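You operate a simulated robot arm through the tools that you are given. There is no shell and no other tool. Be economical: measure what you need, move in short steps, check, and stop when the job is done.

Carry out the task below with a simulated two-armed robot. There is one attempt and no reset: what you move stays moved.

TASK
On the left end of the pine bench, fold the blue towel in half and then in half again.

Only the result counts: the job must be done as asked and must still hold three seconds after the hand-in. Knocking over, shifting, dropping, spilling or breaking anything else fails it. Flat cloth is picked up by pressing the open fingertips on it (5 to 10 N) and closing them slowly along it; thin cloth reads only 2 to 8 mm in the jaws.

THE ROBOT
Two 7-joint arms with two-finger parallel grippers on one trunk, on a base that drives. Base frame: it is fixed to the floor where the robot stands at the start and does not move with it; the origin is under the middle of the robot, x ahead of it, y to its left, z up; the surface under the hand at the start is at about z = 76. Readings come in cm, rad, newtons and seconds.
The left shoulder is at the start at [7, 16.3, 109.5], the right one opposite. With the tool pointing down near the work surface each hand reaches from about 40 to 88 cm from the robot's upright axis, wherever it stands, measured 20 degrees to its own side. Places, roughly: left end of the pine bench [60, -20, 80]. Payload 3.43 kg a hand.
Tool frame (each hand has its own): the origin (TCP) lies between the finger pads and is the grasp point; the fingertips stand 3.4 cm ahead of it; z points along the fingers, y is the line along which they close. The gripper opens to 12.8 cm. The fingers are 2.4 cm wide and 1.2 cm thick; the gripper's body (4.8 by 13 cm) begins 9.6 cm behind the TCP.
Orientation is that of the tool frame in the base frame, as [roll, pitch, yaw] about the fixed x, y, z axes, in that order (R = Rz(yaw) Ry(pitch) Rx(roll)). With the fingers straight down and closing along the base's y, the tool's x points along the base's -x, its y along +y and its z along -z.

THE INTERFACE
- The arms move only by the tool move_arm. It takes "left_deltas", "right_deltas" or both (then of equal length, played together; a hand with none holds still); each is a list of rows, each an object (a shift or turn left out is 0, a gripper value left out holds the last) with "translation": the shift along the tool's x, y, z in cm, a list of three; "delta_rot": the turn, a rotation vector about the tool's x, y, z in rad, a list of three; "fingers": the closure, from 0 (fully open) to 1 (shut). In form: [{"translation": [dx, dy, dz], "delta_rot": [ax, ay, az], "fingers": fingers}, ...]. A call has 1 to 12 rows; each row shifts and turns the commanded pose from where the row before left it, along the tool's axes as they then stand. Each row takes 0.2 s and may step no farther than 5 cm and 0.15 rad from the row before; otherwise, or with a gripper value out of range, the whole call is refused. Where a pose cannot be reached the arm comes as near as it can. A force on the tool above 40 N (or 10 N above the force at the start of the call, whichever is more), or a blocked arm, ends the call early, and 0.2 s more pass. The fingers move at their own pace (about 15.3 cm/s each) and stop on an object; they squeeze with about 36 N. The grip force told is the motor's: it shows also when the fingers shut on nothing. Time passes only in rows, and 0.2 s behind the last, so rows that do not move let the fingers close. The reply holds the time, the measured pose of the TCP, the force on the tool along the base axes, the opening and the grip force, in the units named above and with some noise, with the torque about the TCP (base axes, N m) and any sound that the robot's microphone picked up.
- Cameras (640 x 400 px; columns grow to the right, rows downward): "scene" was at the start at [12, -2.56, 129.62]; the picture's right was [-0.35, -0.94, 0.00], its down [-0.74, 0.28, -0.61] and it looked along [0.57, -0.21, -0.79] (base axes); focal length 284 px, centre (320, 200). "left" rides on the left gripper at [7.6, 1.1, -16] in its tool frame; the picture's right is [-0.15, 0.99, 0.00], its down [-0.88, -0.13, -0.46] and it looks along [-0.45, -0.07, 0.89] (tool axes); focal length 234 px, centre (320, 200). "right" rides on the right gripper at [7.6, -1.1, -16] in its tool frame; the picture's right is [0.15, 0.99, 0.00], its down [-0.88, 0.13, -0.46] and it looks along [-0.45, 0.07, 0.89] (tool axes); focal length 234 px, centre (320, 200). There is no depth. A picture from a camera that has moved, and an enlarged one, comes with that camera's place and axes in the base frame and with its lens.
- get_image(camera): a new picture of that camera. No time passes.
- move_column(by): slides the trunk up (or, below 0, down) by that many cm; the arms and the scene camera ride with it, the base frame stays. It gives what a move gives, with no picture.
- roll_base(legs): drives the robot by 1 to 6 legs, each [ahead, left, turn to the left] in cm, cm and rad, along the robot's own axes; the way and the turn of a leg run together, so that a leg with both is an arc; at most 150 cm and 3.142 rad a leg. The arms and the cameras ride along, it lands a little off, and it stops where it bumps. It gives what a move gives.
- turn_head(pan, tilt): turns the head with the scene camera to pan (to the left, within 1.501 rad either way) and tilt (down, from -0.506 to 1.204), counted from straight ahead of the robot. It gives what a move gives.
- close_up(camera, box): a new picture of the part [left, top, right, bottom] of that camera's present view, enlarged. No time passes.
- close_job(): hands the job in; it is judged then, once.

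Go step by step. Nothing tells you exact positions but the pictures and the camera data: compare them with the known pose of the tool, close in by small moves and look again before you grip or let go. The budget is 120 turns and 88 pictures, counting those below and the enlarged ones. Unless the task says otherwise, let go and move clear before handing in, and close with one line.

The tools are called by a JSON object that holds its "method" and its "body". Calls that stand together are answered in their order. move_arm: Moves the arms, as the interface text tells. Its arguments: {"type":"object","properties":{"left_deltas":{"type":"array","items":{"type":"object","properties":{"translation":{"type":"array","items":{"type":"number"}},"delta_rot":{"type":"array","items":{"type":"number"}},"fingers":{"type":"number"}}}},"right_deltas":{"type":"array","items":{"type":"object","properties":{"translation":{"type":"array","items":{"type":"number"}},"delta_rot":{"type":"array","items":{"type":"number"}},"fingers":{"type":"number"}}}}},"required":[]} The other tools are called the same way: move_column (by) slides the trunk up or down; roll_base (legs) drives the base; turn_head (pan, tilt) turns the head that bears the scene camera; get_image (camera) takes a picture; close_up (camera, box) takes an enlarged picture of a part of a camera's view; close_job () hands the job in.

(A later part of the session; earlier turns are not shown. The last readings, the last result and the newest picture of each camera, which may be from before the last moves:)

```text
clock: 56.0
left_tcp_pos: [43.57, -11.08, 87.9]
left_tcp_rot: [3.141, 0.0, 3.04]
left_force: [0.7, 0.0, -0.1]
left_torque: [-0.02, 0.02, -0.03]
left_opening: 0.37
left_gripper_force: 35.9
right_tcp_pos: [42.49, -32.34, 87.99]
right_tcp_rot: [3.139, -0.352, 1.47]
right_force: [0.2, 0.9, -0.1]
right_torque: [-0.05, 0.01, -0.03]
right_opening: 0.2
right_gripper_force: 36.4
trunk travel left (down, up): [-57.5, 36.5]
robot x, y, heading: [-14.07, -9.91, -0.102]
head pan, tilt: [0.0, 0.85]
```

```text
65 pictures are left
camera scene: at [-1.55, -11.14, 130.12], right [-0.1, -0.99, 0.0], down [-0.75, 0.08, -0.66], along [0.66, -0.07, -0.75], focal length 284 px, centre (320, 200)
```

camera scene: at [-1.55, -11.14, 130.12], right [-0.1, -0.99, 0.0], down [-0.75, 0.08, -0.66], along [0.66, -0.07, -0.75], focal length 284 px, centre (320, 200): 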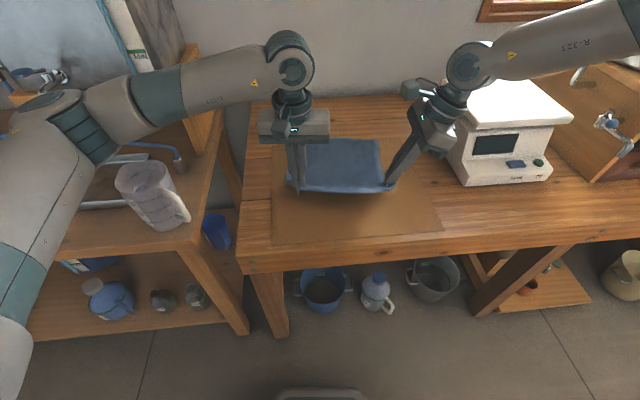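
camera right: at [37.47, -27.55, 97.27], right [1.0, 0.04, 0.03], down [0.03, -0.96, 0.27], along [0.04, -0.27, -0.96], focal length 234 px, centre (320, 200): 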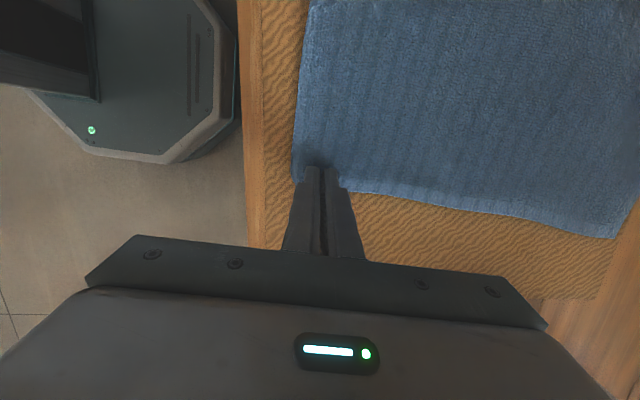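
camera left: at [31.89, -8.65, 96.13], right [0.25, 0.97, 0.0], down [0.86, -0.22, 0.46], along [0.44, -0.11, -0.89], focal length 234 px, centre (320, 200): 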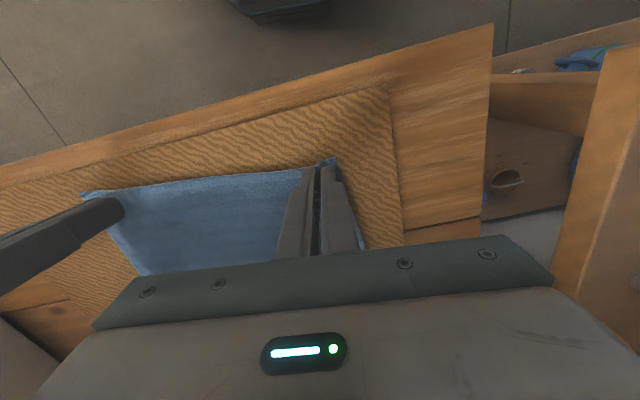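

The near edge is up cleanly. I drive the base 15 cm forward, carrying the edge over.

{"method": "roll_base", "body": {"legs": [[14.5, 0, 0]]}}

{"method": "get_image", "body": {"camera": "scene"}}

```text
clock: 57.3
left_tcp_pos: [57.83, -12.52, 87.86]
left_tcp_rot: [3.141, 0.0, 3.039]
left_force: [0.1, -0.1, -0.5]
left_torque: [-0.04, -0.02, -0.02]
left_opening: 0.35
left_gripper_force: 36.1
right_tcp_pos: [56.77, -33.96, 87.96]
right_tcp_rot: [-3.141, -0.352, 1.47]
right_force: [-0.4, 0.8, -0.3]
right_torque: [-0.04, 0.04, 0.03]
right_opening: 0.23
right_gripper_force: 36.2
trunk travel left (down, up): [-57.5, 36.5]
robot x, y, heading: [0.0, -11.35, -0.102]
head pan, tilt: [0.0, 0.85]
```

```text
64 pictures are left
camera scene: at [12.78, -12.62, 130.12], right [-0.1, -0.99, 0.0], down [-0.75, 0.08, -0.66], along [0.66, -0.07, -0.75], focal length 284 px, centre (320, 200)
```

scene: 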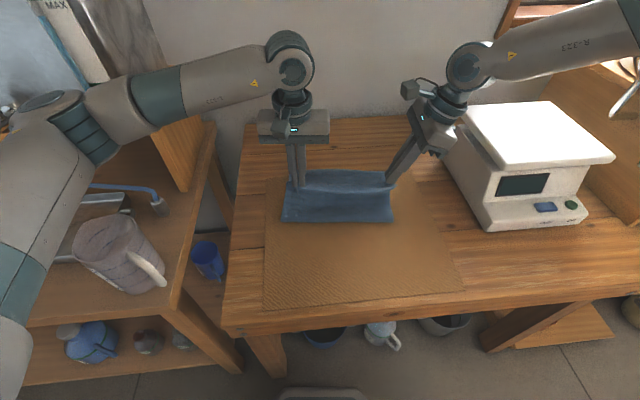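

The fold forms well. I carry both edges the rest of the way to the far edge and lower them.

{"method": "move_arm", "body": {"left_deltas": [{"translation": [-2, 0.07, 0.4]}, {"translation": [-2, 0.07, 0.4]}, {"translation": [-2, 0.07, 0.4]}, {"translation": [-2, 0.07, 0.4]}, {"translation": [-2, 0.07, 0.4]}, {}], "right_deltas": [{"translation": [-0.1, 1.6, 0.38]}, {"translation": [-0.1, 1.6, 0.38]}, {"translation": [-0.1, 1.6, 0.38]}, {"translation": [-0.1, 1.6, 0.38]}, {"translation": [-0.1, 1.6, 0.38]}, {}]}}

{"method": "get_image", "body": {"camera": "right"}}

{"method": "get_image", "body": {"camera": "left"}}

{"method": "get_image", "body": {"camera": "scene"}}

```text
clock: 58.7
left_tcp_pos: [67.84, -13.06, 85.96]
left_tcp_rot: [3.141, 0.0, 3.039]
left_force: [-1.0, -2.0, 0.0]
left_torque: [-0.14, 0.04, -0.04]
left_opening: 0.36
left_gripper_force: 36.0
right_tcp_pos: [63.59, -35.35, 86.71]
right_tcp_rot: [3.137, -0.353, 1.47]
right_force: [0.5, 3.6, -0.2]
right_torque: [0.08, -0.02, 0.0]
right_opening: 0.19
right_gripper_force: 36.4
right hand out of reach, approached as far as the arm can: row 5
trunk travel left (down, up): [-57.5, 36.5]
robot x, y, heading: [0.04, -11.56, -0.1]
head pan, tilt: [0.0, 0.85]
```

```text
63 pictures are left
camera right: at [62.64, -33.6, 104.29], right [1.0, 0.04, 0.05], down [0.03, -0.99, 0.12], along [0.06, -0.12, -0.99], focal length 234 px, centre (320, 200)
```

right: 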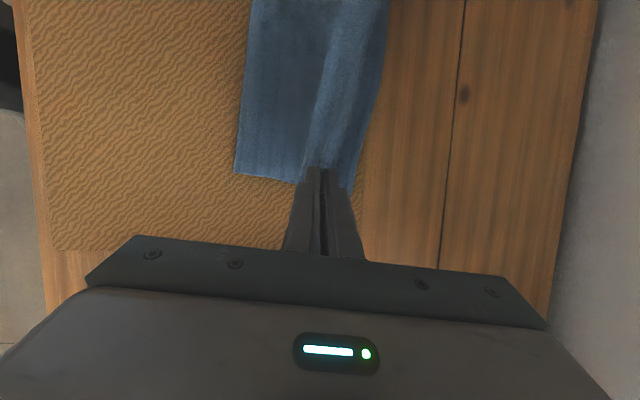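

```text
62 pictures are left
camera left: at [60.4, -11.19, 102.04], right [0.25, 0.97, 0.0], down [0.86, -0.22, 0.46], along [0.44, -0.11, -0.89], focal length 234 px, centre (320, 200)
```

left: 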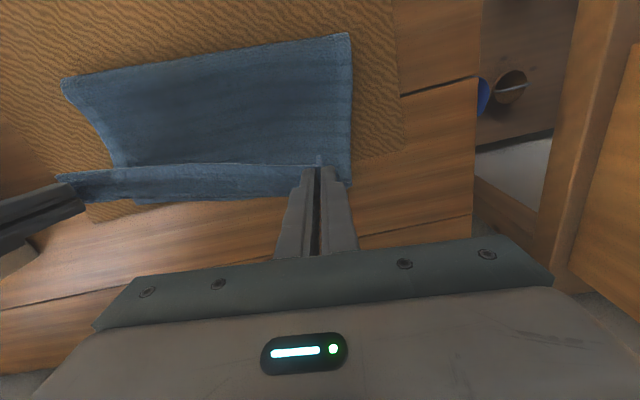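

```text
61 pictures are left
camera scene: at [12.72, -12.58, 130.12], right [-0.1, -0.99, 0.0], down [-0.75, 0.08, -0.66], along [0.66, -0.07, -0.75], focal length 284 px, centre (320, 200)
```

scene: 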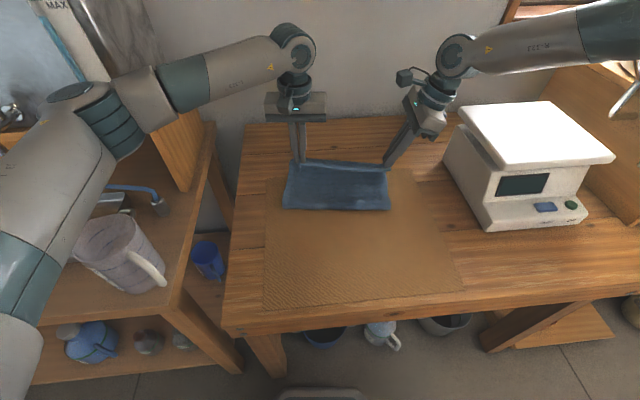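

Both are close; the right arm is at its limit, so the base supplies the last 3 cm. Then I lower both, moving the right slightly inward to take off tension.

{"method": "roll_base", "body": {"legs": [[3, 0, 0]]}}

{"method": "move_arm", "body": {"left_deltas": [{"translation": [0, 0, 1.3]}, {"translation": [0, 0, 1.3]}, {"translation": [0, 0, 1.3]}, {"translation": [0, 0, 1.0]}, {}], "right_deltas": [{"translation": [0.1, 0, 1.6], "delta_rot": [0, 0.04, 0]}, {"translation": [0, 0, 1.6], "delta_rot": [0, 0.04, 0]}, {"translation": [-0.6, 0, 1.4]}, {"translation": [-0.6, 0, 1.3]}, {}]}}

```text
clock: 59.6
left_tcp_pos: [70.75, -13.53, 85.93]
left_tcp_rot: [3.141, 0.0, 3.037]
left_force: [-0.2, -3.2, -0.3]
left_torque: [-0.13, 0.06, -0.03]
left_opening: 0.37
left_gripper_force: 35.8
right_tcp_pos: [66.63, -35.55, 86.73]
right_tcp_rot: [3.138, -0.353, 1.471]
right_force: [0.7, 2.1, -0.5]
right_torque: [0.11, -0.02, -0.01]
right_opening: 0.22
right_gripper_force: 35.9
trunk travel left (down, up): [-57.5, 36.5]
robot x, y, heading: [3.04, -11.7, -0.105]
head pan, tilt: [0.0, 0.85]
```

```text
clock: 60.8
left_tcp_pos: [70.74, -13.6, 81.02]
left_tcp_rot: [-3.14, -0.002, 3.04]
left_force: [-1.4, -3.7, 1.8]
left_torque: [-0.16, 0.05, -0.04]
left_opening: 0.35
left_gripper_force: 36.0
right_tcp_pos: [64.69, -35.7, 82.35]
right_tcp_rot: [3.138, -0.434, 1.471]
right_force: [0.8, 4.1, -0.6]
right_torque: [0.11, -0.03, -0.02]
right_opening: 0.22
right_gripper_force: 35.9
right hand out of reach, approached as far as the arm can: row 1, 2, 3, 4
trunk travel left (down, up): [-57.5, 36.5]
robot x, y, heading: [2.96, -11.24, -0.1]
head pan, tilt: [0.0, 0.85]
```

The left is in place; the right is limited again. I relax the tension by easing the left 1 cm inward, set it down, let go and lift it, then serve the right hand alone.

{"method": "move_arm", "body": {"left_deltas": [{"translation": [0, -1, 0]}, {"translation": [0, 0, 0.5]}, {"fingers": 0.95}, {"fingers": 0.9}, {"fingers": 0.85}, {"fingers": 0.8}, {"fingers": 0.75}, {}, {"translation": [0, 0, -2]}, {"translation": [0, 0, -4]}, {"translation": [0, 0, -4]}]}}

{"method": "get_image", "body": {"camera": "scene"}}

{"method": "get_image", "body": {"camera": "left"}}

```text
clock: 63.2
left_tcp_pos: [70.56, -14.45, 90.61]
left_tcp_rot: [-3.141, -0.001, 3.038]
left_force: [0.3, 0.2, -0.1]
left_torque: [-0.01, 0.0, 0.0]
left_opening: 3.19
left_gripper_force: 0.0
right_tcp_pos: [64.67, -35.65, 82.24]
right_tcp_rot: [3.137, -0.435, 1.471]
right_force: [-0.4, 0.8, -1.6]
right_torque: [0.0, 0.0, -0.01]
right_opening: 0.2
right_gripper_force: 35.8
trunk travel left (down, up): [-57.5, 36.5]
robot x, y, heading: [3.05, -11.79, -0.101]
head pan, tilt: [0.0, 0.85]
```

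```text
60 pictures are left
camera scene: at [15.62, -12.95, 130.12], right [-0.1, -0.99, 0.0], down [-0.75, 0.08, -0.66], along [0.66, -0.07, -0.75], focal length 284 px, centre (320, 200)
```

scene: 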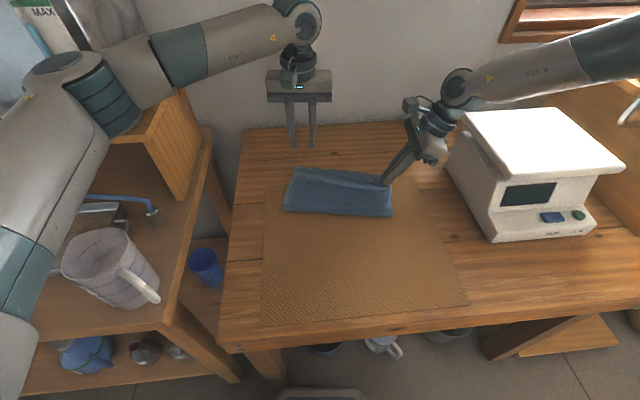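

```text
59 pictures are left
camera left: at [63.2, -12.57, 106.75], right [0.25, 0.97, 0.0], down [0.86, -0.22, 0.46], along [0.44, -0.11, -0.89], focal length 234 px, centre (320, 200)
```

left: 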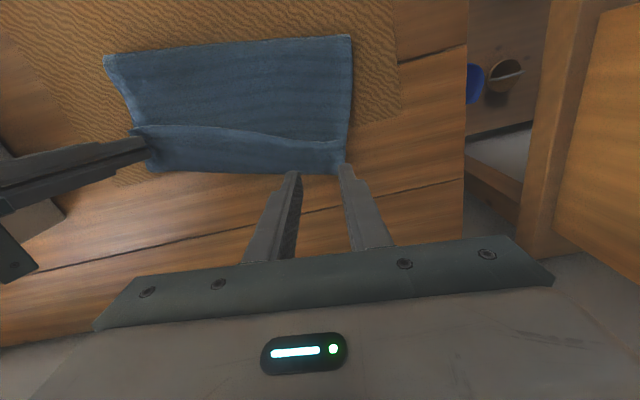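

The left corner is down. Geometry suggests the cloth slid forward a little and the layers may be bunched, so I look closer.

{"method": "close_up", "body": {"camera": "scene", "box": [260, 140, 440, 250]}}

{"method": "get_image", "body": {"camera": "right"}}

```text
3.56 times, centred on (350, 195) of scene
camera zoom: at [15.62, -12.95, 130.12], right [-0.1, -0.99, 0.0], down [-0.75, 0.08, -0.66], along [0.66, -0.07, -0.75], focal length 1009 px, centre (213, 218)
```

zoom: 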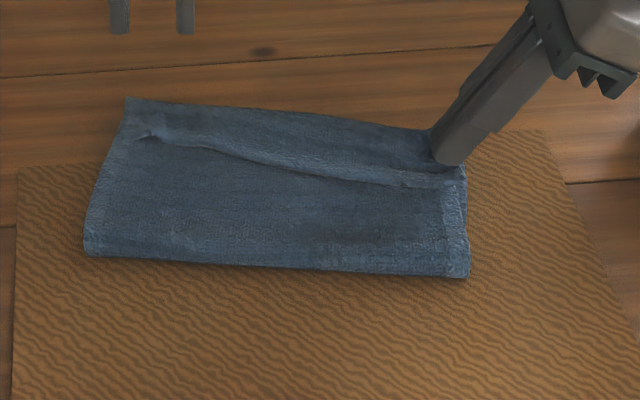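

```text
57 pictures are left
camera right: at [63.47, -35.45, 99.91], right [1.0, 0.03, 0.07], down [0.03, -1.0, 0.04], along [0.07, -0.04, -1.0], focal length 234 px, centre (320, 200)
```

right: 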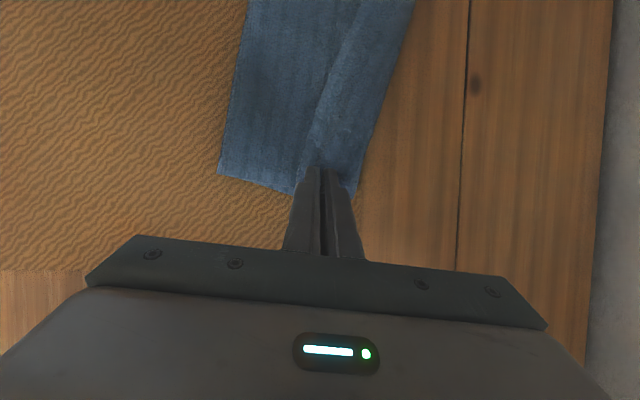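

The fold is good: the top edge is a couple of centimetres short of the far edge. I drive 1.5 cm forward and lower the trunk slightly to set the right corner down, then let go.

{"method": "roll_base", "body": {"legs": [[1.5, 0, 0]]}}

{"method": "move_column", "body": {"by": -1.3}}

{"method": "move_arm", "body": {"right_deltas": [{"fingers": 0.97}, {"fingers": 0.94}, {"fingers": 0.91}, {"fingers": 0.88}, {"fingers": 0.85}, {"fingers": 0.8}, {}, {"translation": [0, 0, -1.5]}, {"translation": [0, 0, -3]}, {"translation": [0, 0, -4]}, {"translation": [0, 0, -4]}]}}

{"method": "close_up", "body": {"camera": "scene", "box": [260, 140, 440, 250]}}

```text
clock: 63.9
left_tcp_pos: [72.06, -14.68, 90.7]
left_tcp_rot: [-3.141, 0.002, 3.04]
left_force: [0.0, -0.2, 0.8]
left_torque: [0.06, -0.01, 0.01]
left_opening: 3.21
left_gripper_force: 0.2
right_tcp_pos: [66.3, -35.84, 82.37]
right_tcp_rot: [3.134, -0.435, 1.472]
right_force: [-0.6, 0.6, 0.4]
right_torque: [-0.06, 0.0, 0.02]
right_opening: 0.24
right_gripper_force: 35.9
trunk travel left (down, up): [-57.5, 36.5]
robot x, y, heading: [4.24, -11.5, -0.106]
head pan, tilt: [0.0, 0.85]
```

```text
clock: 64.5
left_tcp_pos: [72.13, -14.61, 89.24]
left_tcp_rot: [3.14, -0.001, 3.04]
left_force: [0.2, -0.3, -0.3]
left_torque: [0.01, -0.04, 0.01]
left_opening: 3.2
left_gripper_force: 0.1
right_tcp_pos: [66.28, -35.85, 80.93]
right_tcp_rot: [3.135, -0.435, 1.47]
right_force: [0.2, -0.2, 2.6]
right_torque: [0.0, 0.01, -0.02]
right_opening: 0.2
right_gripper_force: 36.0
trunk travel left (down, up): [-56.2, 37.8]
robot x, y, heading: [4.66, -11.69, -0.1]
head pan, tilt: [0.0, 0.85]
```

```text
clock: 66.9
left_tcp_pos: [72.04, -14.67, 89.43]
left_tcp_rot: [3.141, 0.003, 3.039]
left_force: [0.7, 0.1, -0.2]
left_torque: [-0.03, -0.01, -0.01]
left_opening: 3.2
left_gripper_force: 0.1
right_tcp_pos: [65.42, -41.05, 92.29]
right_tcp_rot: [3.137, -0.435, 1.472]
right_force: [-0.5, -0.8, -0.1]
right_torque: [0.01, -0.05, 0.01]
right_opening: 2.58
right_gripper_force: 0.0
trunk travel left (down, up): [-56.2, 37.8]
robot x, y, heading: [4.36, -11.53, -0.101]
head pan, tilt: [0.0, 0.85]
```

```text
3.56 times, centred on (350, 195) of scene
camera zoom: at [17.05, -13.07, 128.83], right [-0.1, -0.99, 0.0], down [-0.75, 0.08, -0.66], along [0.66, -0.07, -0.75], focal length 1009 px, centre (213, 218)
```

zoom: 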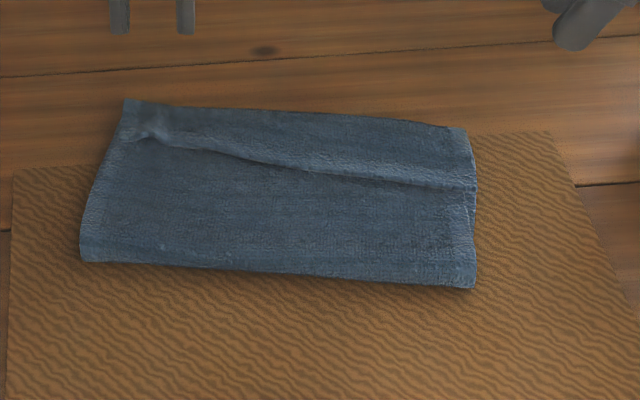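

I need to know whether that line is the top edge or just a crease, so I zoom in from the hand cameras.

{"method": "close_up", "body": {"camera": "scene", "box": [340, 160, 410, 230]}}

{"method": "get_image", "body": {"camera": "right"}}

{"method": "close_up", "body": {"camera": "left", "box": [80, 20, 380, 200]}}

```text
5.71 times, centred on (375, 195) of scene
camera zoom: at [17.05, -13.07, 128.83], right [-0.1, -0.99, 0.0], down [-0.75, 0.08, -0.66], along [0.66, -0.07, -0.75], focal length 1622 px, centre (6, 229)
```

zoom: 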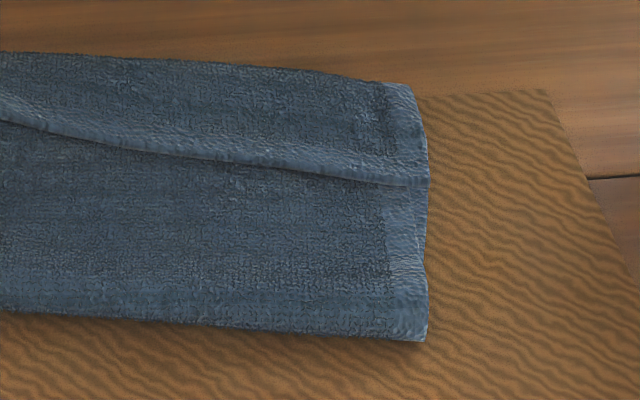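

```text
54 pictures are left
camera right: at [64.28, -40.84, 110.02], right [1.0, 0.03, 0.07], down [0.03, -1.0, 0.04], along [0.07, -0.04, -1.0], focal length 234 px, centre (320, 200)
```

right: 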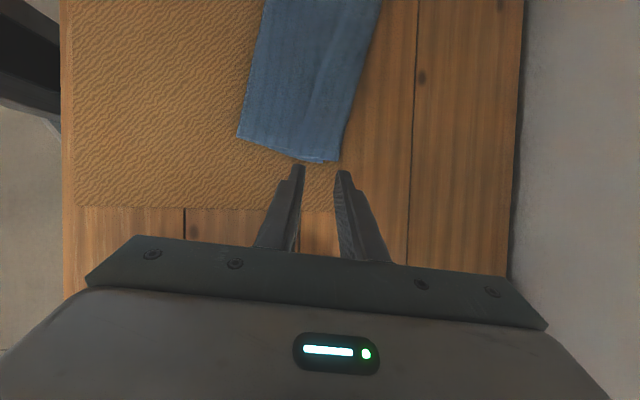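

```text
2.13 times, centred on (230, 110) of left
camera zoom: at [64.65, -12.7, 105.45], right [0.25, 0.97, 0.0], down [0.86, -0.22, 0.46], along [0.44, -0.11, -0.89], focal length 500 px, centre (512, 392)
```

zoom: 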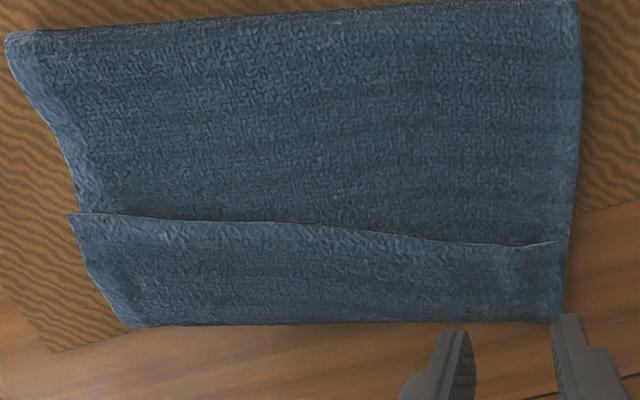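

That line is the free edge: the top layer runs to the far edge and then doubles back 4–6 cm, with the crease 2 cm too far forward. I'll correct this by lifting the free edge up into a taut curtain and relaying it along a true arc. First I turn the base slightly left for the right hand's sake and look again.

{"method": "roll_base", "body": {"legs": [[-3, 0, 0.1]]}}

{"method": "get_image", "body": {"camera": "scene"}}

{"method": "close_up", "body": {"camera": "scene", "box": [260, 110, 460, 230]}}

```text
clock: 67.9
left_tcp_pos: [69.14, -7.64, 89.23]
left_tcp_rot: [-3.14, -0.001, 3.138]
left_force: [-0.3, 0.0, 0.2]
left_torque: [-0.04, -0.01, 0.03]
left_opening: 3.21
left_gripper_force: 0.0
right_tcp_pos: [65.22, -34.6, 92.43]
right_tcp_rot: [3.138, -0.435, 1.572]
right_force: [-1.2, 0.6, 0.8]
right_torque: [-0.02, -0.02, 0.01]
right_opening: 2.54
right_gripper_force: 0.0
trunk travel left (down, up): [-56.2, 37.8]
robot x, y, heading: [1.35, -11.48, 0.001]
head pan, tilt: [0.0, 0.85]
```

```text
52 pictures are left
camera scene: at [14.22, -11.58, 128.82], right [0.0, -1.0, 0.0], down [-0.75, 0.0, -0.66], along [0.66, 0.0, -0.75], focal length 284 px, centre (320, 200)
```

scene: 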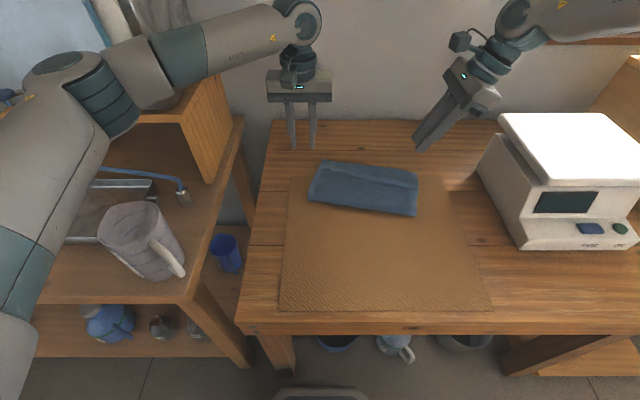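

```text
3.20 times, centred on (360, 170) of scene
camera zoom: at [14.22, -11.58, 128.82], right [0.0, -1.0, 0.0], down [-0.75, 0.0, -0.66], along [0.66, 0.0, -0.75], focal length 908 px, centre (192, 296)
```

zoom: 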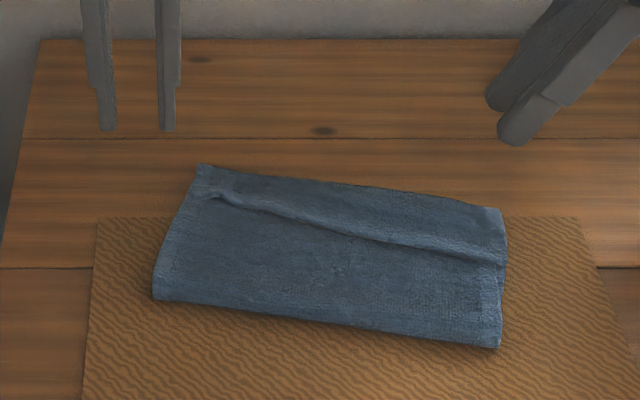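

With the base straight, the crease runs (60, −8.7)→(55, −34) and the loose edge (70, −13)→(62.6, −36). I position both hands over that loose edge's corners, turned to match.

{"method": "move_arm", "body": {"left_deltas": [{"translation": [-0.7, -4.3, 0], "fingers": 0.78}, {"translation": [-0.7, -4.3, 0]}, {"delta_rot": [0, 0, 0.1]}, {"delta_rot": [0, 0, 0.1]}, {"translation": [0, 0, 3.5]}, {"translation": [0, 0, 3.5]}, {}], "right_deltas": [{"delta_rot": [0, -0.12, 0], "fingers": 0.83}, {"delta_rot": [0, -0.115, 0]}, {"translation": [-0.8, 0.3, 0], "delta_rot": [0, 0, 0.1]}, {"delta_rot": [0, 0, 0.1]}, {"translation": [-0.8, 0, 3.9]}, {"translation": [-0.8, 0, 3.9]}, {"translation": [-0.4, 0, 2]}]}}

{"method": "get_image", "body": {"camera": "left"}}

{"method": "get_image", "body": {"camera": "right"}}

{"method": "close_up", "body": {"camera": "scene", "box": [260, 110, 460, 230]}}

```text
clock: 69.5
left_tcp_pos: [70.56, -16.19, 82.23]
left_tcp_rot: [3.142, 0.002, 2.94]
left_force: [-0.1, 0.2, -0.6]
left_torque: [0.04, 0.01, 0.0]
left_opening: 2.82
left_gripper_force: 0.0
right_tcp_pos: [65.11, -35.45, 82.05]
right_tcp_rot: [-3.107, -0.196, 1.367]
right_force: [-0.3, 0.3, 0.0]
right_torque: [0.02, 0.02, 0.0]
right_opening: 2.18
right_gripper_force: 0.0
trunk travel left (down, up): [-56.2, 37.8]
robot x, y, heading: [1.06, -11.62, -0.001]
head pan, tilt: [0.0, 0.85]
```

```text
50 pictures are left
camera left: at [63.31, -13.53, 98.37], right [0.34, 0.94, 0.0], down [0.84, -0.3, 0.46], along [0.43, -0.16, -0.89], focal length 234 px, centre (320, 200)
```

left: 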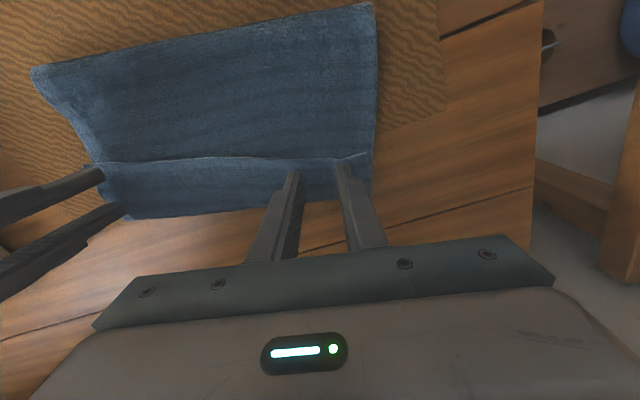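

```text
49 pictures are left
camera right: at [65.49, -31.1, 99.18], right [1.0, -0.05, -0.01], down [-0.05, -0.96, 0.27], along [-0.02, -0.27, -0.96], focal length 234 px, centre (320, 200)
```

right: 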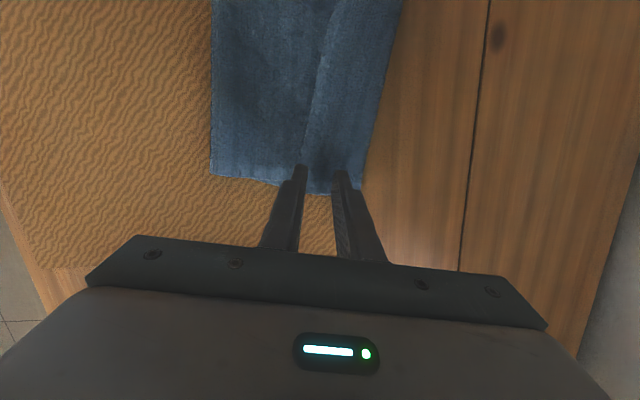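

```text
3.20 times, centred on (360, 170) of scene
camera zoom: at [14.24, -11.67, 128.83], right [0.0, -1.0, 0.0], down [-0.75, 0.0, -0.66], along [0.66, 0.0, -0.75], focal length 908 px, centre (192, 296)
```

zoom: 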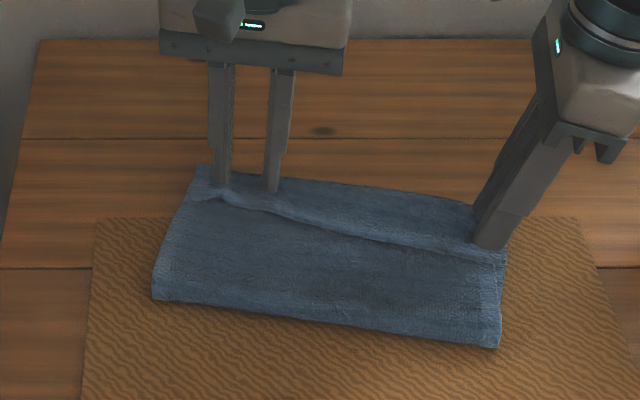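

Left is well over the flap; the right needs about 0.9 cm forward. Then both press down.

{"method": "move_arm", "body": {"left_deltas": [{"translation": [-0.2, 0, 0.7]}, {"translation": [0, 0, 0.5]}, {}], "right_deltas": [{"translation": [0, 0.9, 0]}, {"translation": [-0.2, 0, 1.0]}, {}]}}

```text
clock: 70.3
left_tcp_pos: [70.8, -16.34, 81.09]
left_tcp_rot: [3.141, 0.001, 2.938]
left_force: [0.6, 0.5, -0.8]
left_torque: [-0.01, 0.01, 0.02]
left_opening: 2.8
left_gripper_force: 0.0
right_tcp_pos: [66.13, -35.58, 81.08]
right_tcp_rot: [-3.107, -0.197, 1.368]
right_force: [-0.7, 0.0, 1.4]
right_torque: [0.0, 0.03, -0.01]
right_opening: 2.17
right_gripper_force: 0.0
trunk travel left (down, up): [-56.2, 37.8]
robot x, y, heading: [1.39, -11.35, -0.001]
head pan, tilt: [0.0, 0.85]
```

{"method": "move_arm", "body": {"left_deltas": [{"translation": [0, 0, 0.3]}, {"translation": [0, 0, 0.2]}, {}], "right_deltas": [{"translation": [-0.05, 0, 0.2]}, {"translation": [0, 0, 0]}, {}]}}

```text
clock: 71.1
left_tcp_pos: [70.72, -16.3, 80.6]
left_tcp_rot: [-3.139, 0.002, 2.939]
left_force: [-1.1, 0.2, 4.4]
left_torque: [-0.02, 0.08, 0.01]
left_opening: 2.81
left_gripper_force: 0.1
right_tcp_pos: [65.96, -35.62, 80.78]
right_tcp_rot: [-3.108, -0.197, 1.367]
right_force: [-0.3, 0.2, 1.8]
right_torque: [0.0, -0.02, 0.04]
right_opening: 2.14
right_gripper_force: 0.1
trunk travel left (down, up): [-56.2, 37.8]
robot x, y, heading: [1.33, -12.1, 0.001]
head pan, tilt: [0.0, 0.85]
```

{"method": "move_arm", "body": {"left_deltas": [{"translation": [0, 0, 0.08]}, {}, {}], "right_deltas": [{"translation": [-0.05, 0, 0.25]}, {"translation": [0, 0, 0]}, {}]}}

```text
clock: 71.9
left_tcp_pos: [70.59, -16.3, 80.55]
left_tcp_rot: [3.141, 0.002, 2.939]
left_force: [0.5, 0.4, 5.1]
left_torque: [-0.04, 0.01, -0.02]
left_opening: 2.77
left_gripper_force: 0.1
right_tcp_pos: [66.06, -35.54, 80.65]
right_tcp_rot: [-3.109, -0.197, 1.367]
right_force: [1.3, 0.5, 5.4]
right_torque: [0.06, -0.03, -0.03]
right_opening: 2.15
right_gripper_force: 0.0
trunk travel left (down, up): [-56.2, 37.8]
robot x, y, heading: [1.15, -11.92, -0.002]
head pan, tilt: [0.0, 0.85]
```

Both press at about 5 N; I close slowly and then raise 3 cm to see what is held.

{"method": "move_arm", "body": {"left_deltas": [{"fingers": 0.8}, {"fingers": 0.82}, {"fingers": 0.84}, {"fingers": 0.86}, {"fingers": 0.88}, {"fingers": 0.9}, {"fingers": 0.92}, {"fingers": 0.94}, {"fingers": 0.96}, {"fingers": 0.98}, {"fingers": 1.0}, {}], "right_deltas": [{"fingers": 0.845}, {"fingers": 0.86}, {"fingers": 0.875}, {"fingers": 0.89}, {"fingers": 0.905}, {"fingers": 0.92}, {"fingers": 0.935}, {"fingers": 0.95}, {"fingers": 0.965}, {"fingers": 0.98}, {"fingers": 1.0}, {}]}}

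{"method": "move_arm", "body": {"left_deltas": [{"translation": [0.5, 0, -1.5]}, {"translation": [0.5, 0, -1.5]}, {}], "right_deltas": [{"translation": [0.3, -0.5, -1.47]}, {"translation": [0.3, -0.5, -1.47]}, {}]}}

{"method": "close_up", "body": {"camera": "scene", "box": [260, 110, 460, 230]}}

```text
clock: 74.5
left_tcp_pos: [70.55, -16.43, 80.53]
left_tcp_rot: [-3.141, 0.003, 2.94]
left_force: [-0.5, -2.8, 3.4]
left_torque: [-0.12, 0.06, 0.01]
left_opening: 0.34
left_gripper_force: 35.8
right_tcp_pos: [66.06, -35.57, 80.59]
right_tcp_rot: [-3.106, -0.197, 1.368]
right_force: [0.6, 0.9, 4.3]
right_torque: [0.05, -0.01, 0.0]
right_opening: 0.0
right_gripper_force: 33.0
trunk travel left (down, up): [-56.2, 37.8]
robot x, y, heading: [1.8, -11.55, -0.005]
head pan, tilt: [0.0, 0.85]
```

```text
clock: 75.3
left_tcp_pos: [69.81, -16.14, 83.51]
left_tcp_rot: [-3.141, 0.001, 2.938]
left_force: [0.7, -1.5, 0.3]
left_torque: [0.04, 0.0, -0.01]
left_opening: 0.35
left_gripper_force: 35.4
right_tcp_pos: [65.17, -35.35, 83.61]
right_tcp_rot: [-3.104, -0.195, 1.365]
right_force: [-0.8, 0.6, -0.9]
right_torque: [-0.01, 0.02, 0.0]
right_opening: 0.0
right_gripper_force: 32.8
trunk travel left (down, up): [-56.2, 37.8]
robot x, y, heading: [1.33, -11.75, 0.003]
head pan, tilt: [0.0, 0.85]
```

```text
3.20 times, centred on (360, 170) of scene
camera zoom: at [14.33, -11.66, 128.81], right [0.0, -1.0, 0.0], down [-0.75, 0.0, -0.66], along [0.66, 0.0, -0.75], focal length 908 px, centre (192, 296)
```

zoom: 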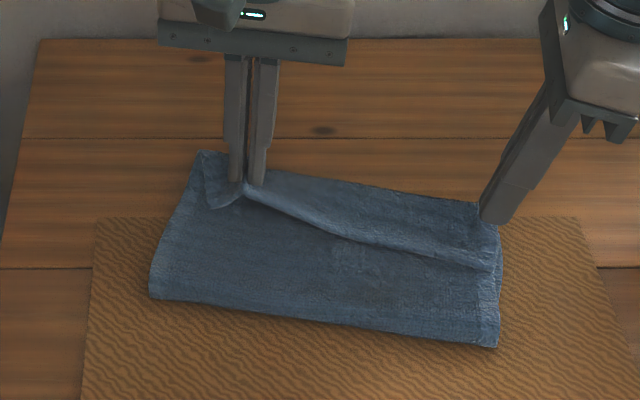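

Left holds the flap; the right slipped. I set the right hand upright and retry with a firmer press.

{"method": "move_arm", "body": {"right_deltas": [{"translation": [0, 0, -1.5], "fingers": 0.82}, {"delta_rot": [0, -0.1, 0]}, {"delta_rot": [0.035, -0.1, 0]}, {}]}}

{"method": "get_image", "body": {"camera": "right"}}

```text
clock: 76.3
left_tcp_pos: [69.71, -16.21, 83.61]
left_tcp_rot: [-3.141, -0.001, 2.939]
left_force: [0.7, -0.2, 0.4]
left_torque: [0.0, 0.01, -0.02]
left_opening: 0.35
left_gripper_force: 35.5
right_tcp_pos: [65.14, -35.72, 85.15]
right_tcp_rot: [-3.072, 0.001, 1.375]
right_force: [-0.5, -0.1, -0.5]
right_torque: [0.01, -0.01, 0.02]
right_opening: 2.28
right_gripper_force: 0.1
trunk travel left (down, up): [-56.2, 37.8]
robot x, y, heading: [1.43, -11.46, 0.0]
head pan, tilt: [0.0, 0.85]
```

```text
46 pictures are left
camera right: at [66.5, -28.26, 101.17], right [1.0, -0.05, -0.07], down [-0.01, -0.89, 0.45], along [-0.08, -0.45, -0.89], focal length 234 px, centre (320, 200)
```

right: 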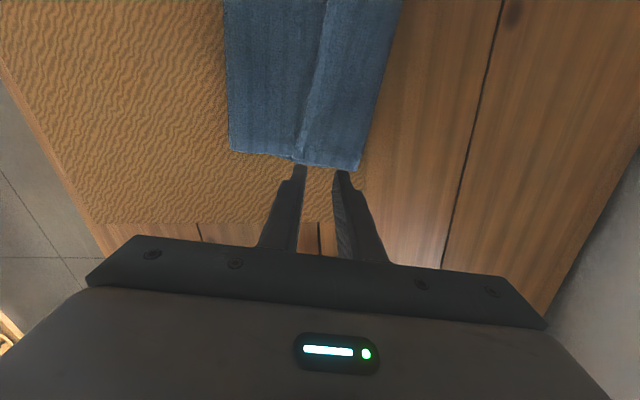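

{"method": "move_arm", "body": {"right_deltas": [{"translation": [1.45, 0.1, 0], "delta_rot": [-0.07, 0, 0]}, {"translation": [0, 0, 2]}, {"translation": [0, 0, 1.8]}, {"translation": [0, 0, 0.5]}, {}]}}

```text
clock: 77.5
left_tcp_pos: [69.72, -16.09, 83.56]
left_tcp_rot: [-3.14, -0.001, 2.94]
left_force: [0.3, -0.7, -0.5]
left_torque: [0.01, -0.04, -0.02]
left_opening: 0.33
left_gripper_force: 36.0
right_tcp_pos: [64.18, -35.62, 81.72]
right_tcp_rot: [3.139, 0.001, 1.376]
right_force: [-0.5, 0.4, -0.6]
right_torque: [-0.01, 0.0, 0.0]
right_opening: 2.31
right_gripper_force: 0.2
right hand out of reach, approached as far as the arm can: row 1, 2, 3
trunk travel left (down, up): [-56.2, 37.8]
robot x, y, heading: [1.76, -11.44, -0.001]
head pan, tilt: [0.0, 0.85]
```

{"method": "move_arm", "body": {"right_deltas": [{"delta_rot": [0, 0.13, 0]}, {"translation": [0.8, 1.4, 0]}, {"translation": [0, 0, 0.5]}, {"translation": [0, 0, 0.5]}, {}]}}

```text
clock: 78.7
left_tcp_pos: [69.83, -16.12, 83.67]
left_tcp_rot: [-3.141, 0.001, 2.94]
left_force: [-0.1, 0.0, -0.9]
left_torque: [0.02, 0.0, -0.03]
left_opening: 0.34
left_gripper_force: 36.2
right_tcp_pos: [65.98, -34.83, 80.79]
right_tcp_rot: [3.14, -0.128, 1.376]
right_force: [0.4, 1.3, 2.3]
right_torque: [0.01, 0.01, 0.01]
right_opening: 2.29
right_gripper_force: 0.0
trunk travel left (down, up): [-56.2, 37.8]
robot x, y, heading: [1.47, -11.56, -0.001]
head pan, tilt: [0.0, 0.85]
```

{"method": "move_arm", "body": {"right_deltas": [{"translation": [0, 0, 0.4]}, {}]}}

```text
clock: 79.3
left_tcp_pos: [69.71, -16.14, 83.61]
left_tcp_rot: [3.141, 0.002, 2.94]
left_force: [-0.6, 0.6, 0.5]
left_torque: [0.01, 0.0, -0.01]
left_opening: 0.34
left_gripper_force: 36.3
right_tcp_pos: [65.81, -34.99, 80.62]
right_tcp_rot: [3.136, -0.128, 1.377]
right_force: [2.3, -0.3, 10.8]
right_torque: [0.01, 0.02, 0.0]
right_opening: 2.26
right_gripper_force: 0.0
trunk travel left (down, up): [-56.2, 37.8]
robot x, y, heading: [1.75, -11.5, 0.003]
head pan, tilt: [0.0, 0.85]
```

{"method": "move_arm", "body": {"right_deltas": [{"fingers": 0.83}, {"fingers": 0.845}, {"fingers": 0.86}, {"fingers": 0.875}, {"fingers": 0.89}, {"fingers": 0.905}, {"fingers": 0.92}, {"fingers": 0.94}, {"fingers": 0.96}, {"fingers": 0.98}, {"fingers": 1.0}, {}]}}

{"method": "move_arm", "body": {"right_deltas": [{"translation": [0.1, -0.4, -1.5]}, {"translation": [0.1, -0.4, -1.5]}, {}]}}

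{"method": "close_up", "body": {"camera": "scene", "box": [260, 110, 460, 230]}}

```text
clock: 81.9
left_tcp_pos: [69.61, -16.13, 83.71]
left_tcp_rot: [3.14, 0.001, 2.938]
left_force: [-1.1, -1.1, 0.4]
left_torque: [-0.02, -0.02, -0.02]
left_opening: 0.34
left_gripper_force: 36.0
right_tcp_pos: [65.75, -34.85, 80.56]
right_tcp_rot: [3.139, -0.128, 1.375]
right_force: [-1.3, 0.0, 15.6]
right_torque: [-0.03, 0.04, 0.01]
right_opening: 0.33
right_gripper_force: 35.9
trunk travel left (down, up): [-56.2, 37.8]
robot x, y, heading: [1.51, -12.06, 0.0]
head pan, tilt: [0.0, 0.85]
```

```text
clock: 82.7
left_tcp_pos: [69.69, -16.11, 83.53]
left_tcp_rot: [-3.141, -0.001, 2.938]
left_force: [-0.2, -0.6, -0.3]
left_torque: [-0.01, 0.02, -0.04]
left_opening: 0.35
left_gripper_force: 35.7
right_tcp_pos: [65.18, -34.85, 83.25]
right_tcp_rot: [-3.141, -0.125, 1.376]
right_force: [0.0, -0.1, -0.6]
right_torque: [0.02, -0.03, 0.01]
right_opening: 0.32
right_gripper_force: 35.4
trunk travel left (down, up): [-56.2, 37.8]
robot x, y, heading: [1.94, -11.22, -0.001]
head pan, tilt: [0.0, 0.85]
```

```text
3.20 times, centred on (360, 170) of scene
camera zoom: at [14.32, -11.67, 128.81], right [0.0, -1.0, 0.0], down [-0.75, 0.0, -0.66], along [0.66, 0.0, -0.75], focal length 908 px, centre (192, 296)
```

zoom: 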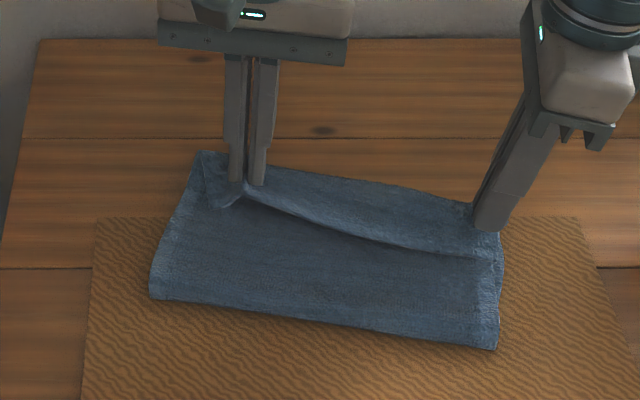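

Both corners are held. I raise the edge into a curtain and bring it back over the wanted crease line.

{"method": "move_arm", "body": {"left_deltas": [{"translation": [0, 0, -2.3]}, {"translation": [0, 0, -2.3]}, {"translation": [0, 0, -2.3]}, {"translation": [0, 0, -2.3]}, {"translation": [0, 0, -2.3]}, {"translation": [2.24, 0.28, 0]}, {"translation": [2.24, 0.28, 0]}, {"translation": [2.24, 0.28, 0]}, {"translation": [2.24, 0.28, 0]}, {"translation": [2.24, 0.28, 0]}, {}, {}], "right_deltas": [{"translation": [0.26, 0, -2.03]}, {"translation": [0.26, 0, -2.03]}, {"translation": [0.26, 0, -2.03]}, {"translation": [0.26, 0, -2.03]}, {"translation": [0.26, 0, -2.03]}, {"translation": [0.14, -2.21, 0.02]}, {"translation": [0.14, -2.21, 0.02]}, {"translation": [0.14, -2.21, 0.02]}, {"translation": [0.14, -2.21, 0.02]}, {"translation": [0.14, -2.21, 0.02]}, {}, {}]}}

{"method": "get_image", "body": {"camera": "scene"}}

{"method": "get_image", "body": {"camera": "right"}}

```text
clock: 85.3
left_tcp_pos: [59.06, -12.61, 95.1]
left_tcp_rot: [-3.138, 0.001, 2.939]
left_force: [-1.1, -4.8, 0.2]
left_torque: [-0.17, 0.08, -0.05]
left_opening: 0.35
left_gripper_force: 36.6
right_tcp_pos: [54.38, -32.11, 93.59]
right_tcp_rot: [3.141, -0.126, 1.377]
right_force: [1.4, 4.5, -0.2]
right_torque: [0.15, -0.07, 0.01]
right_opening: 0.35
right_gripper_force: 35.5
trunk travel left (down, up): [-56.2, 37.8]
robot x, y, heading: [1.71, -11.9, 0.0]
head pan, tilt: [0.0, 0.85]
```

```text
44 pictures are left
camera scene: at [14.21, -11.63, 128.83], right [0.0, -1.0, 0.0], down [-0.75, 0.0, -0.66], along [0.66, 0.0, -0.75], focal length 284 px, centre (320, 200)
```

scene: 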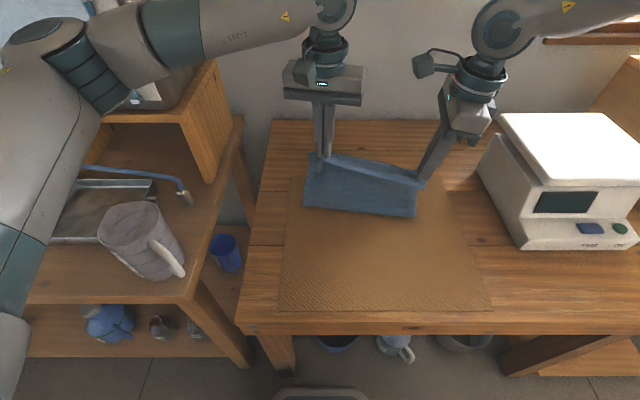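

```text
43 pictures are left
camera right: at [54.28, -26.48, 110.39], right [1.0, -0.05, 0.02], down [-0.05, -0.94, 0.34], along [0.0, -0.34, -0.94], focal length 234 px, centre (320, 200)
```

right: 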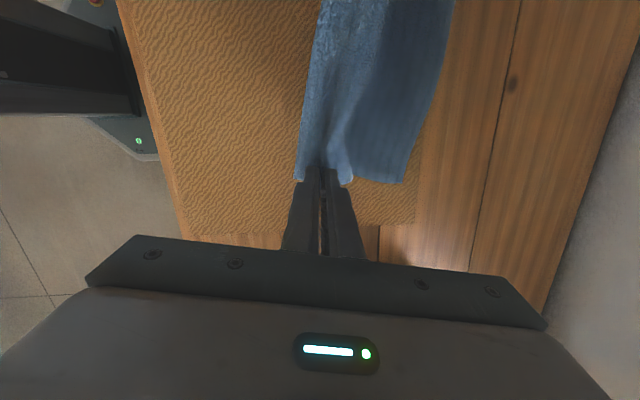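

The curtain is nearly taut. I check the far edge's place from the left camera before laying it down.

{"method": "get_image", "body": {"camera": "left"}}

{"method": "close_up", "body": {"camera": "scene", "box": [260, 110, 460, 230]}}

```text
42 pictures are left
camera left: at [51.8, -9.8, 111.08], right [0.34, 0.94, 0.0], down [0.84, -0.3, 0.46], along [0.43, -0.16, -0.89], focal length 234 px, centre (320, 200)
```

left: 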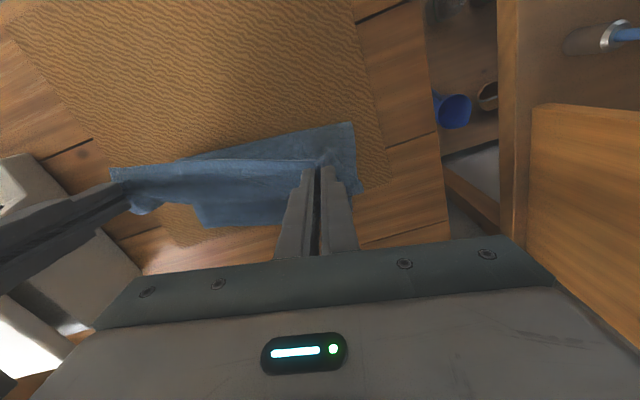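

```text
3.20 times, centred on (360, 170) of scene
camera zoom: at [14.21, -11.63, 128.83], right [0.0, -1.0, 0.0], down [-0.75, 0.0, -0.66], along [0.66, 0.0, -0.75], focal length 908 px, centre (192, 296)
```

zoom: 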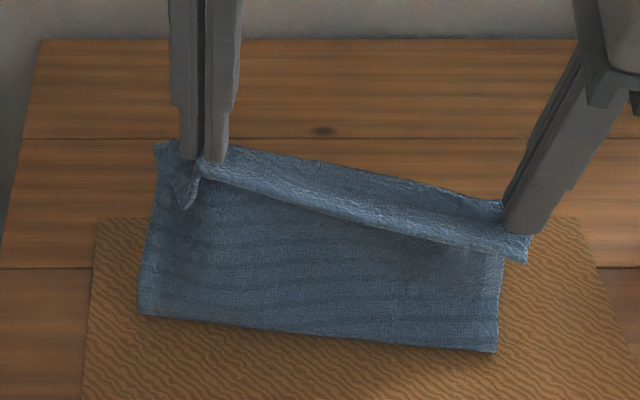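

The right part of the crease still needs to roll back. I draw the curtain 5 cm further toward the robot first.

{"method": "move_arm", "body": {"left_deltas": [{"translation": [1.25, -0.1, -0.2]}, {"translation": [1.25, -0.1, -0.2]}, {"translation": [1.25, -0.1, -0.2]}, {"translation": [1.25, -0.1, -0.1]}, {}, {}], "right_deltas": [{"translation": [-0.16, -1.24, -0.1]}, {"translation": [-0.16, -1.24, -0.1]}, {"translation": [-0.16, -1.24, -0.1]}, {"translation": [-0.16, -1.24, -0.1]}, {}, {}]}}

{"method": "close_up", "body": {"camera": "scene", "box": [260, 110, 460, 230]}}

{"method": "get_image", "body": {"camera": "right"}}

```text
clock: 86.7
left_tcp_pos: [53.91, -11.9, 95.69]
left_tcp_rot: [-3.141, 0.001, 2.939]
left_force: [-2.2, -7.4, -1.7]
left_torque: [-0.26, 0.04, -0.07]
left_opening: 0.37
left_gripper_force: 35.0
right_tcp_pos: [49.36, -31.77, 93.84]
right_tcp_rot: [3.139, -0.126, 1.375]
right_force: [1.5, 6.8, 1.5]
right_torque: [0.27, -0.04, -0.02]
right_opening: 0.33
right_gripper_force: 36.4
trunk travel left (down, up): [-56.2, 37.8]
robot x, y, heading: [1.14, -11.67, -0.005]
head pan, tilt: [0.0, 0.85]
```

```text
3.20 times, centred on (360, 170) of scene
camera zoom: at [14.22, -11.64, 128.83], right [0.0, -1.0, 0.0], down [-0.75, 0.0, -0.66], along [0.66, 0.0, -0.75], focal length 908 px, centre (192, 296)
```

zoom: 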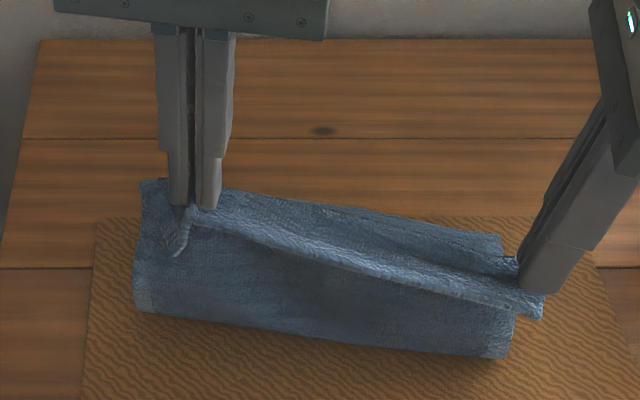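

```text
39 pictures are left
camera right: at [49.27, -26.11, 110.66], right [1.0, -0.05, 0.02], down [-0.05, -0.94, 0.34], along [0.0, -0.34, -0.94], focal length 234 px, centre (320, 200)
```

right: 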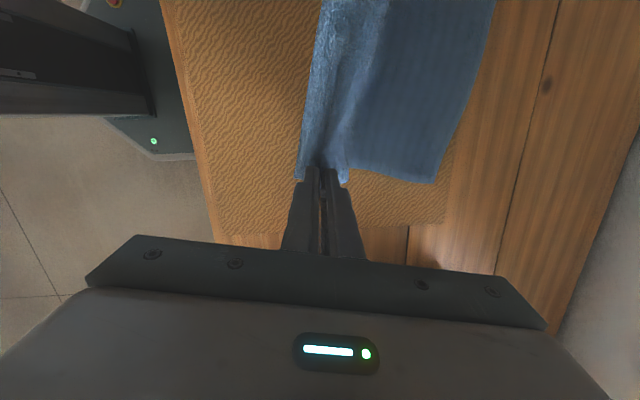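

The far edge stayed put. I raise the hands a little to take up slack, easing them together, and watch the force.

{"method": "move_arm", "body": {"left_deltas": [{"translation": [0, -0.3, -1]}, {"translation": [0, -0.2, -1]}, {}, {}], "right_deltas": [{"translation": [0.43, 0, -1]}, {"translation": [0.33, 0, -1]}, {}, {}]}}

{"method": "close_up", "body": {"camera": "scene", "box": [260, 110, 460, 230]}}

```text
clock: 87.7
left_tcp_pos: [54.01, -12.41, 97.69]
left_tcp_rot: [3.141, 0.001, 2.941]
left_force: [-0.5, -0.7, -0.7]
left_torque: [0.01, 0.02, -0.05]
left_opening: 0.37
left_gripper_force: 35.6
right_tcp_pos: [49.46, -31.16, 96.01]
right_tcp_rot: [3.141, -0.126, 1.376]
right_force: [1.2, 1.3, 0.6]
right_torque: [0.03, -0.04, -0.02]
right_opening: 0.32
right_gripper_force: 36.1
trunk travel left (down, up): [-56.2, 37.8]
robot x, y, heading: [1.32, -11.95, -0.003]
head pan, tilt: [0.0, 0.85]
```

```text
3.20 times, centred on (360, 170) of scene
camera zoom: at [14.23, -11.64, 128.82], right [0.0, -1.0, 0.0], down [-0.75, 0.0, -0.66], along [0.66, 0.0, -0.75], focal length 908 px, centre (192, 296)
```

zoom: 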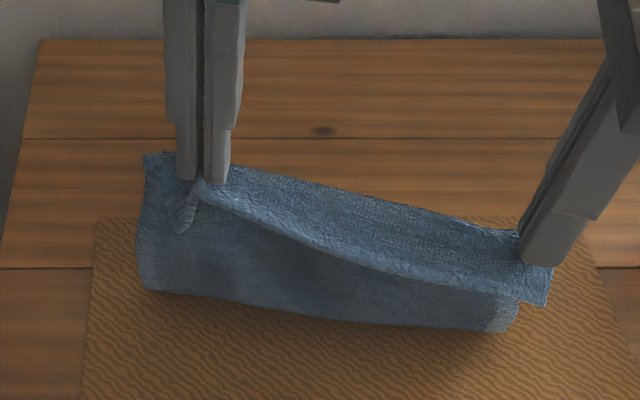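

The lower bend seems to hang in the air, so perhaps more than one layer is held. I check from both hand cameras.

{"method": "get_image", "body": {"camera": "left"}}

{"method": "close_up", "body": {"camera": "right", "box": [220, 0, 520, 200]}}

```text
37 pictures are left
camera left: at [46.73, -9.7, 113.81], right [0.34, 0.94, 0.0], down [0.84, -0.3, 0.46], along [0.43, -0.16, -0.89], focal length 234 px, centre (320, 200)
```

left: 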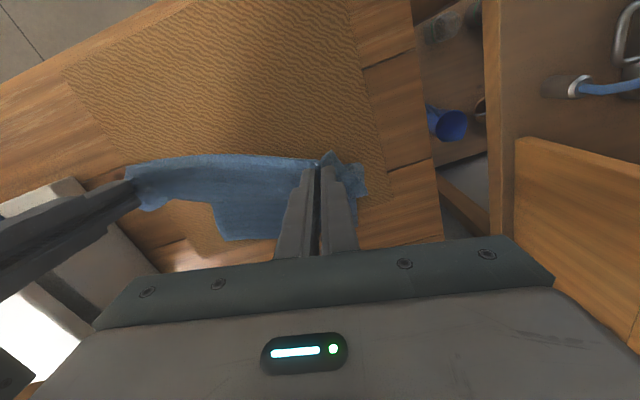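

```text
2.00 times, centred on (370, 100) of right
camera zoom: at [49.41, -25.64, 112.74], right [1.0, -0.05, 0.02], down [-0.05, -0.94, 0.34], along [0.0, -0.34, -0.94], focal length 468 px, centre (220, 400)
```

zoom: 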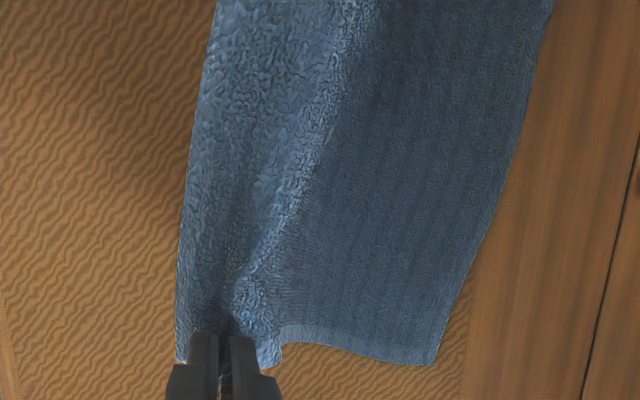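

{"method": "close_up", "body": {"camera": "scene", "box": [295, 150, 365, 215]}}

{"method": "close_up", "body": {"camera": "scene", "box": [370, 170, 440, 230]}}

```text
6.15 times, centred on (330, 182) of scene
camera zoom: at [14.23, -11.64, 128.82], right [0.0, -1.0, 0.0], down [-0.75, 0.0, -0.66], along [0.66, 0.0, -0.75], focal length 1746 px, centre (258, 308)
```

zoom: 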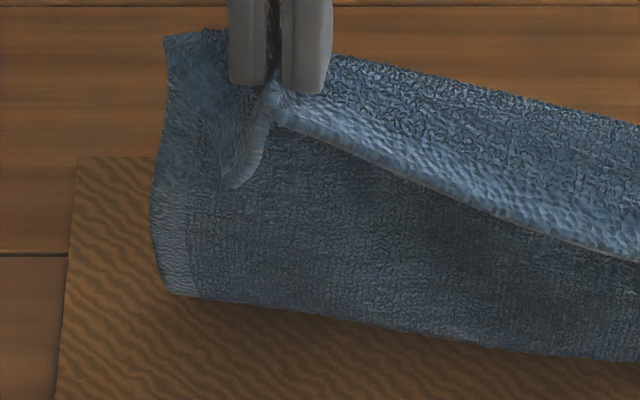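

```text
6.67 times, centred on (405, 200) of scene
camera zoom: at [14.23, -11.64, 128.82], right [0.0, -1.0, 0.0], down [-0.75, 0.0, -0.66], along [0.66, 0.0, -0.75], focal length 1892 px, centre (-247, 200)
```

zoom: 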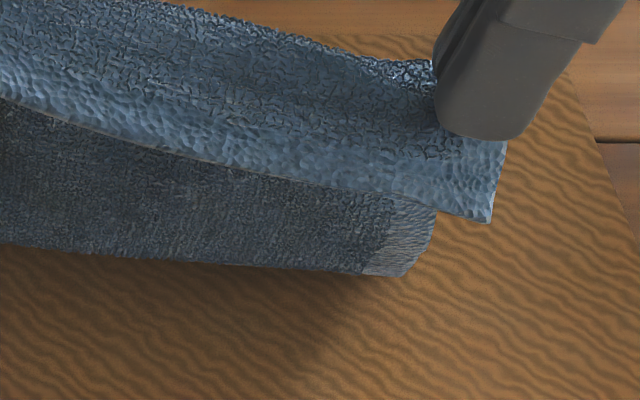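

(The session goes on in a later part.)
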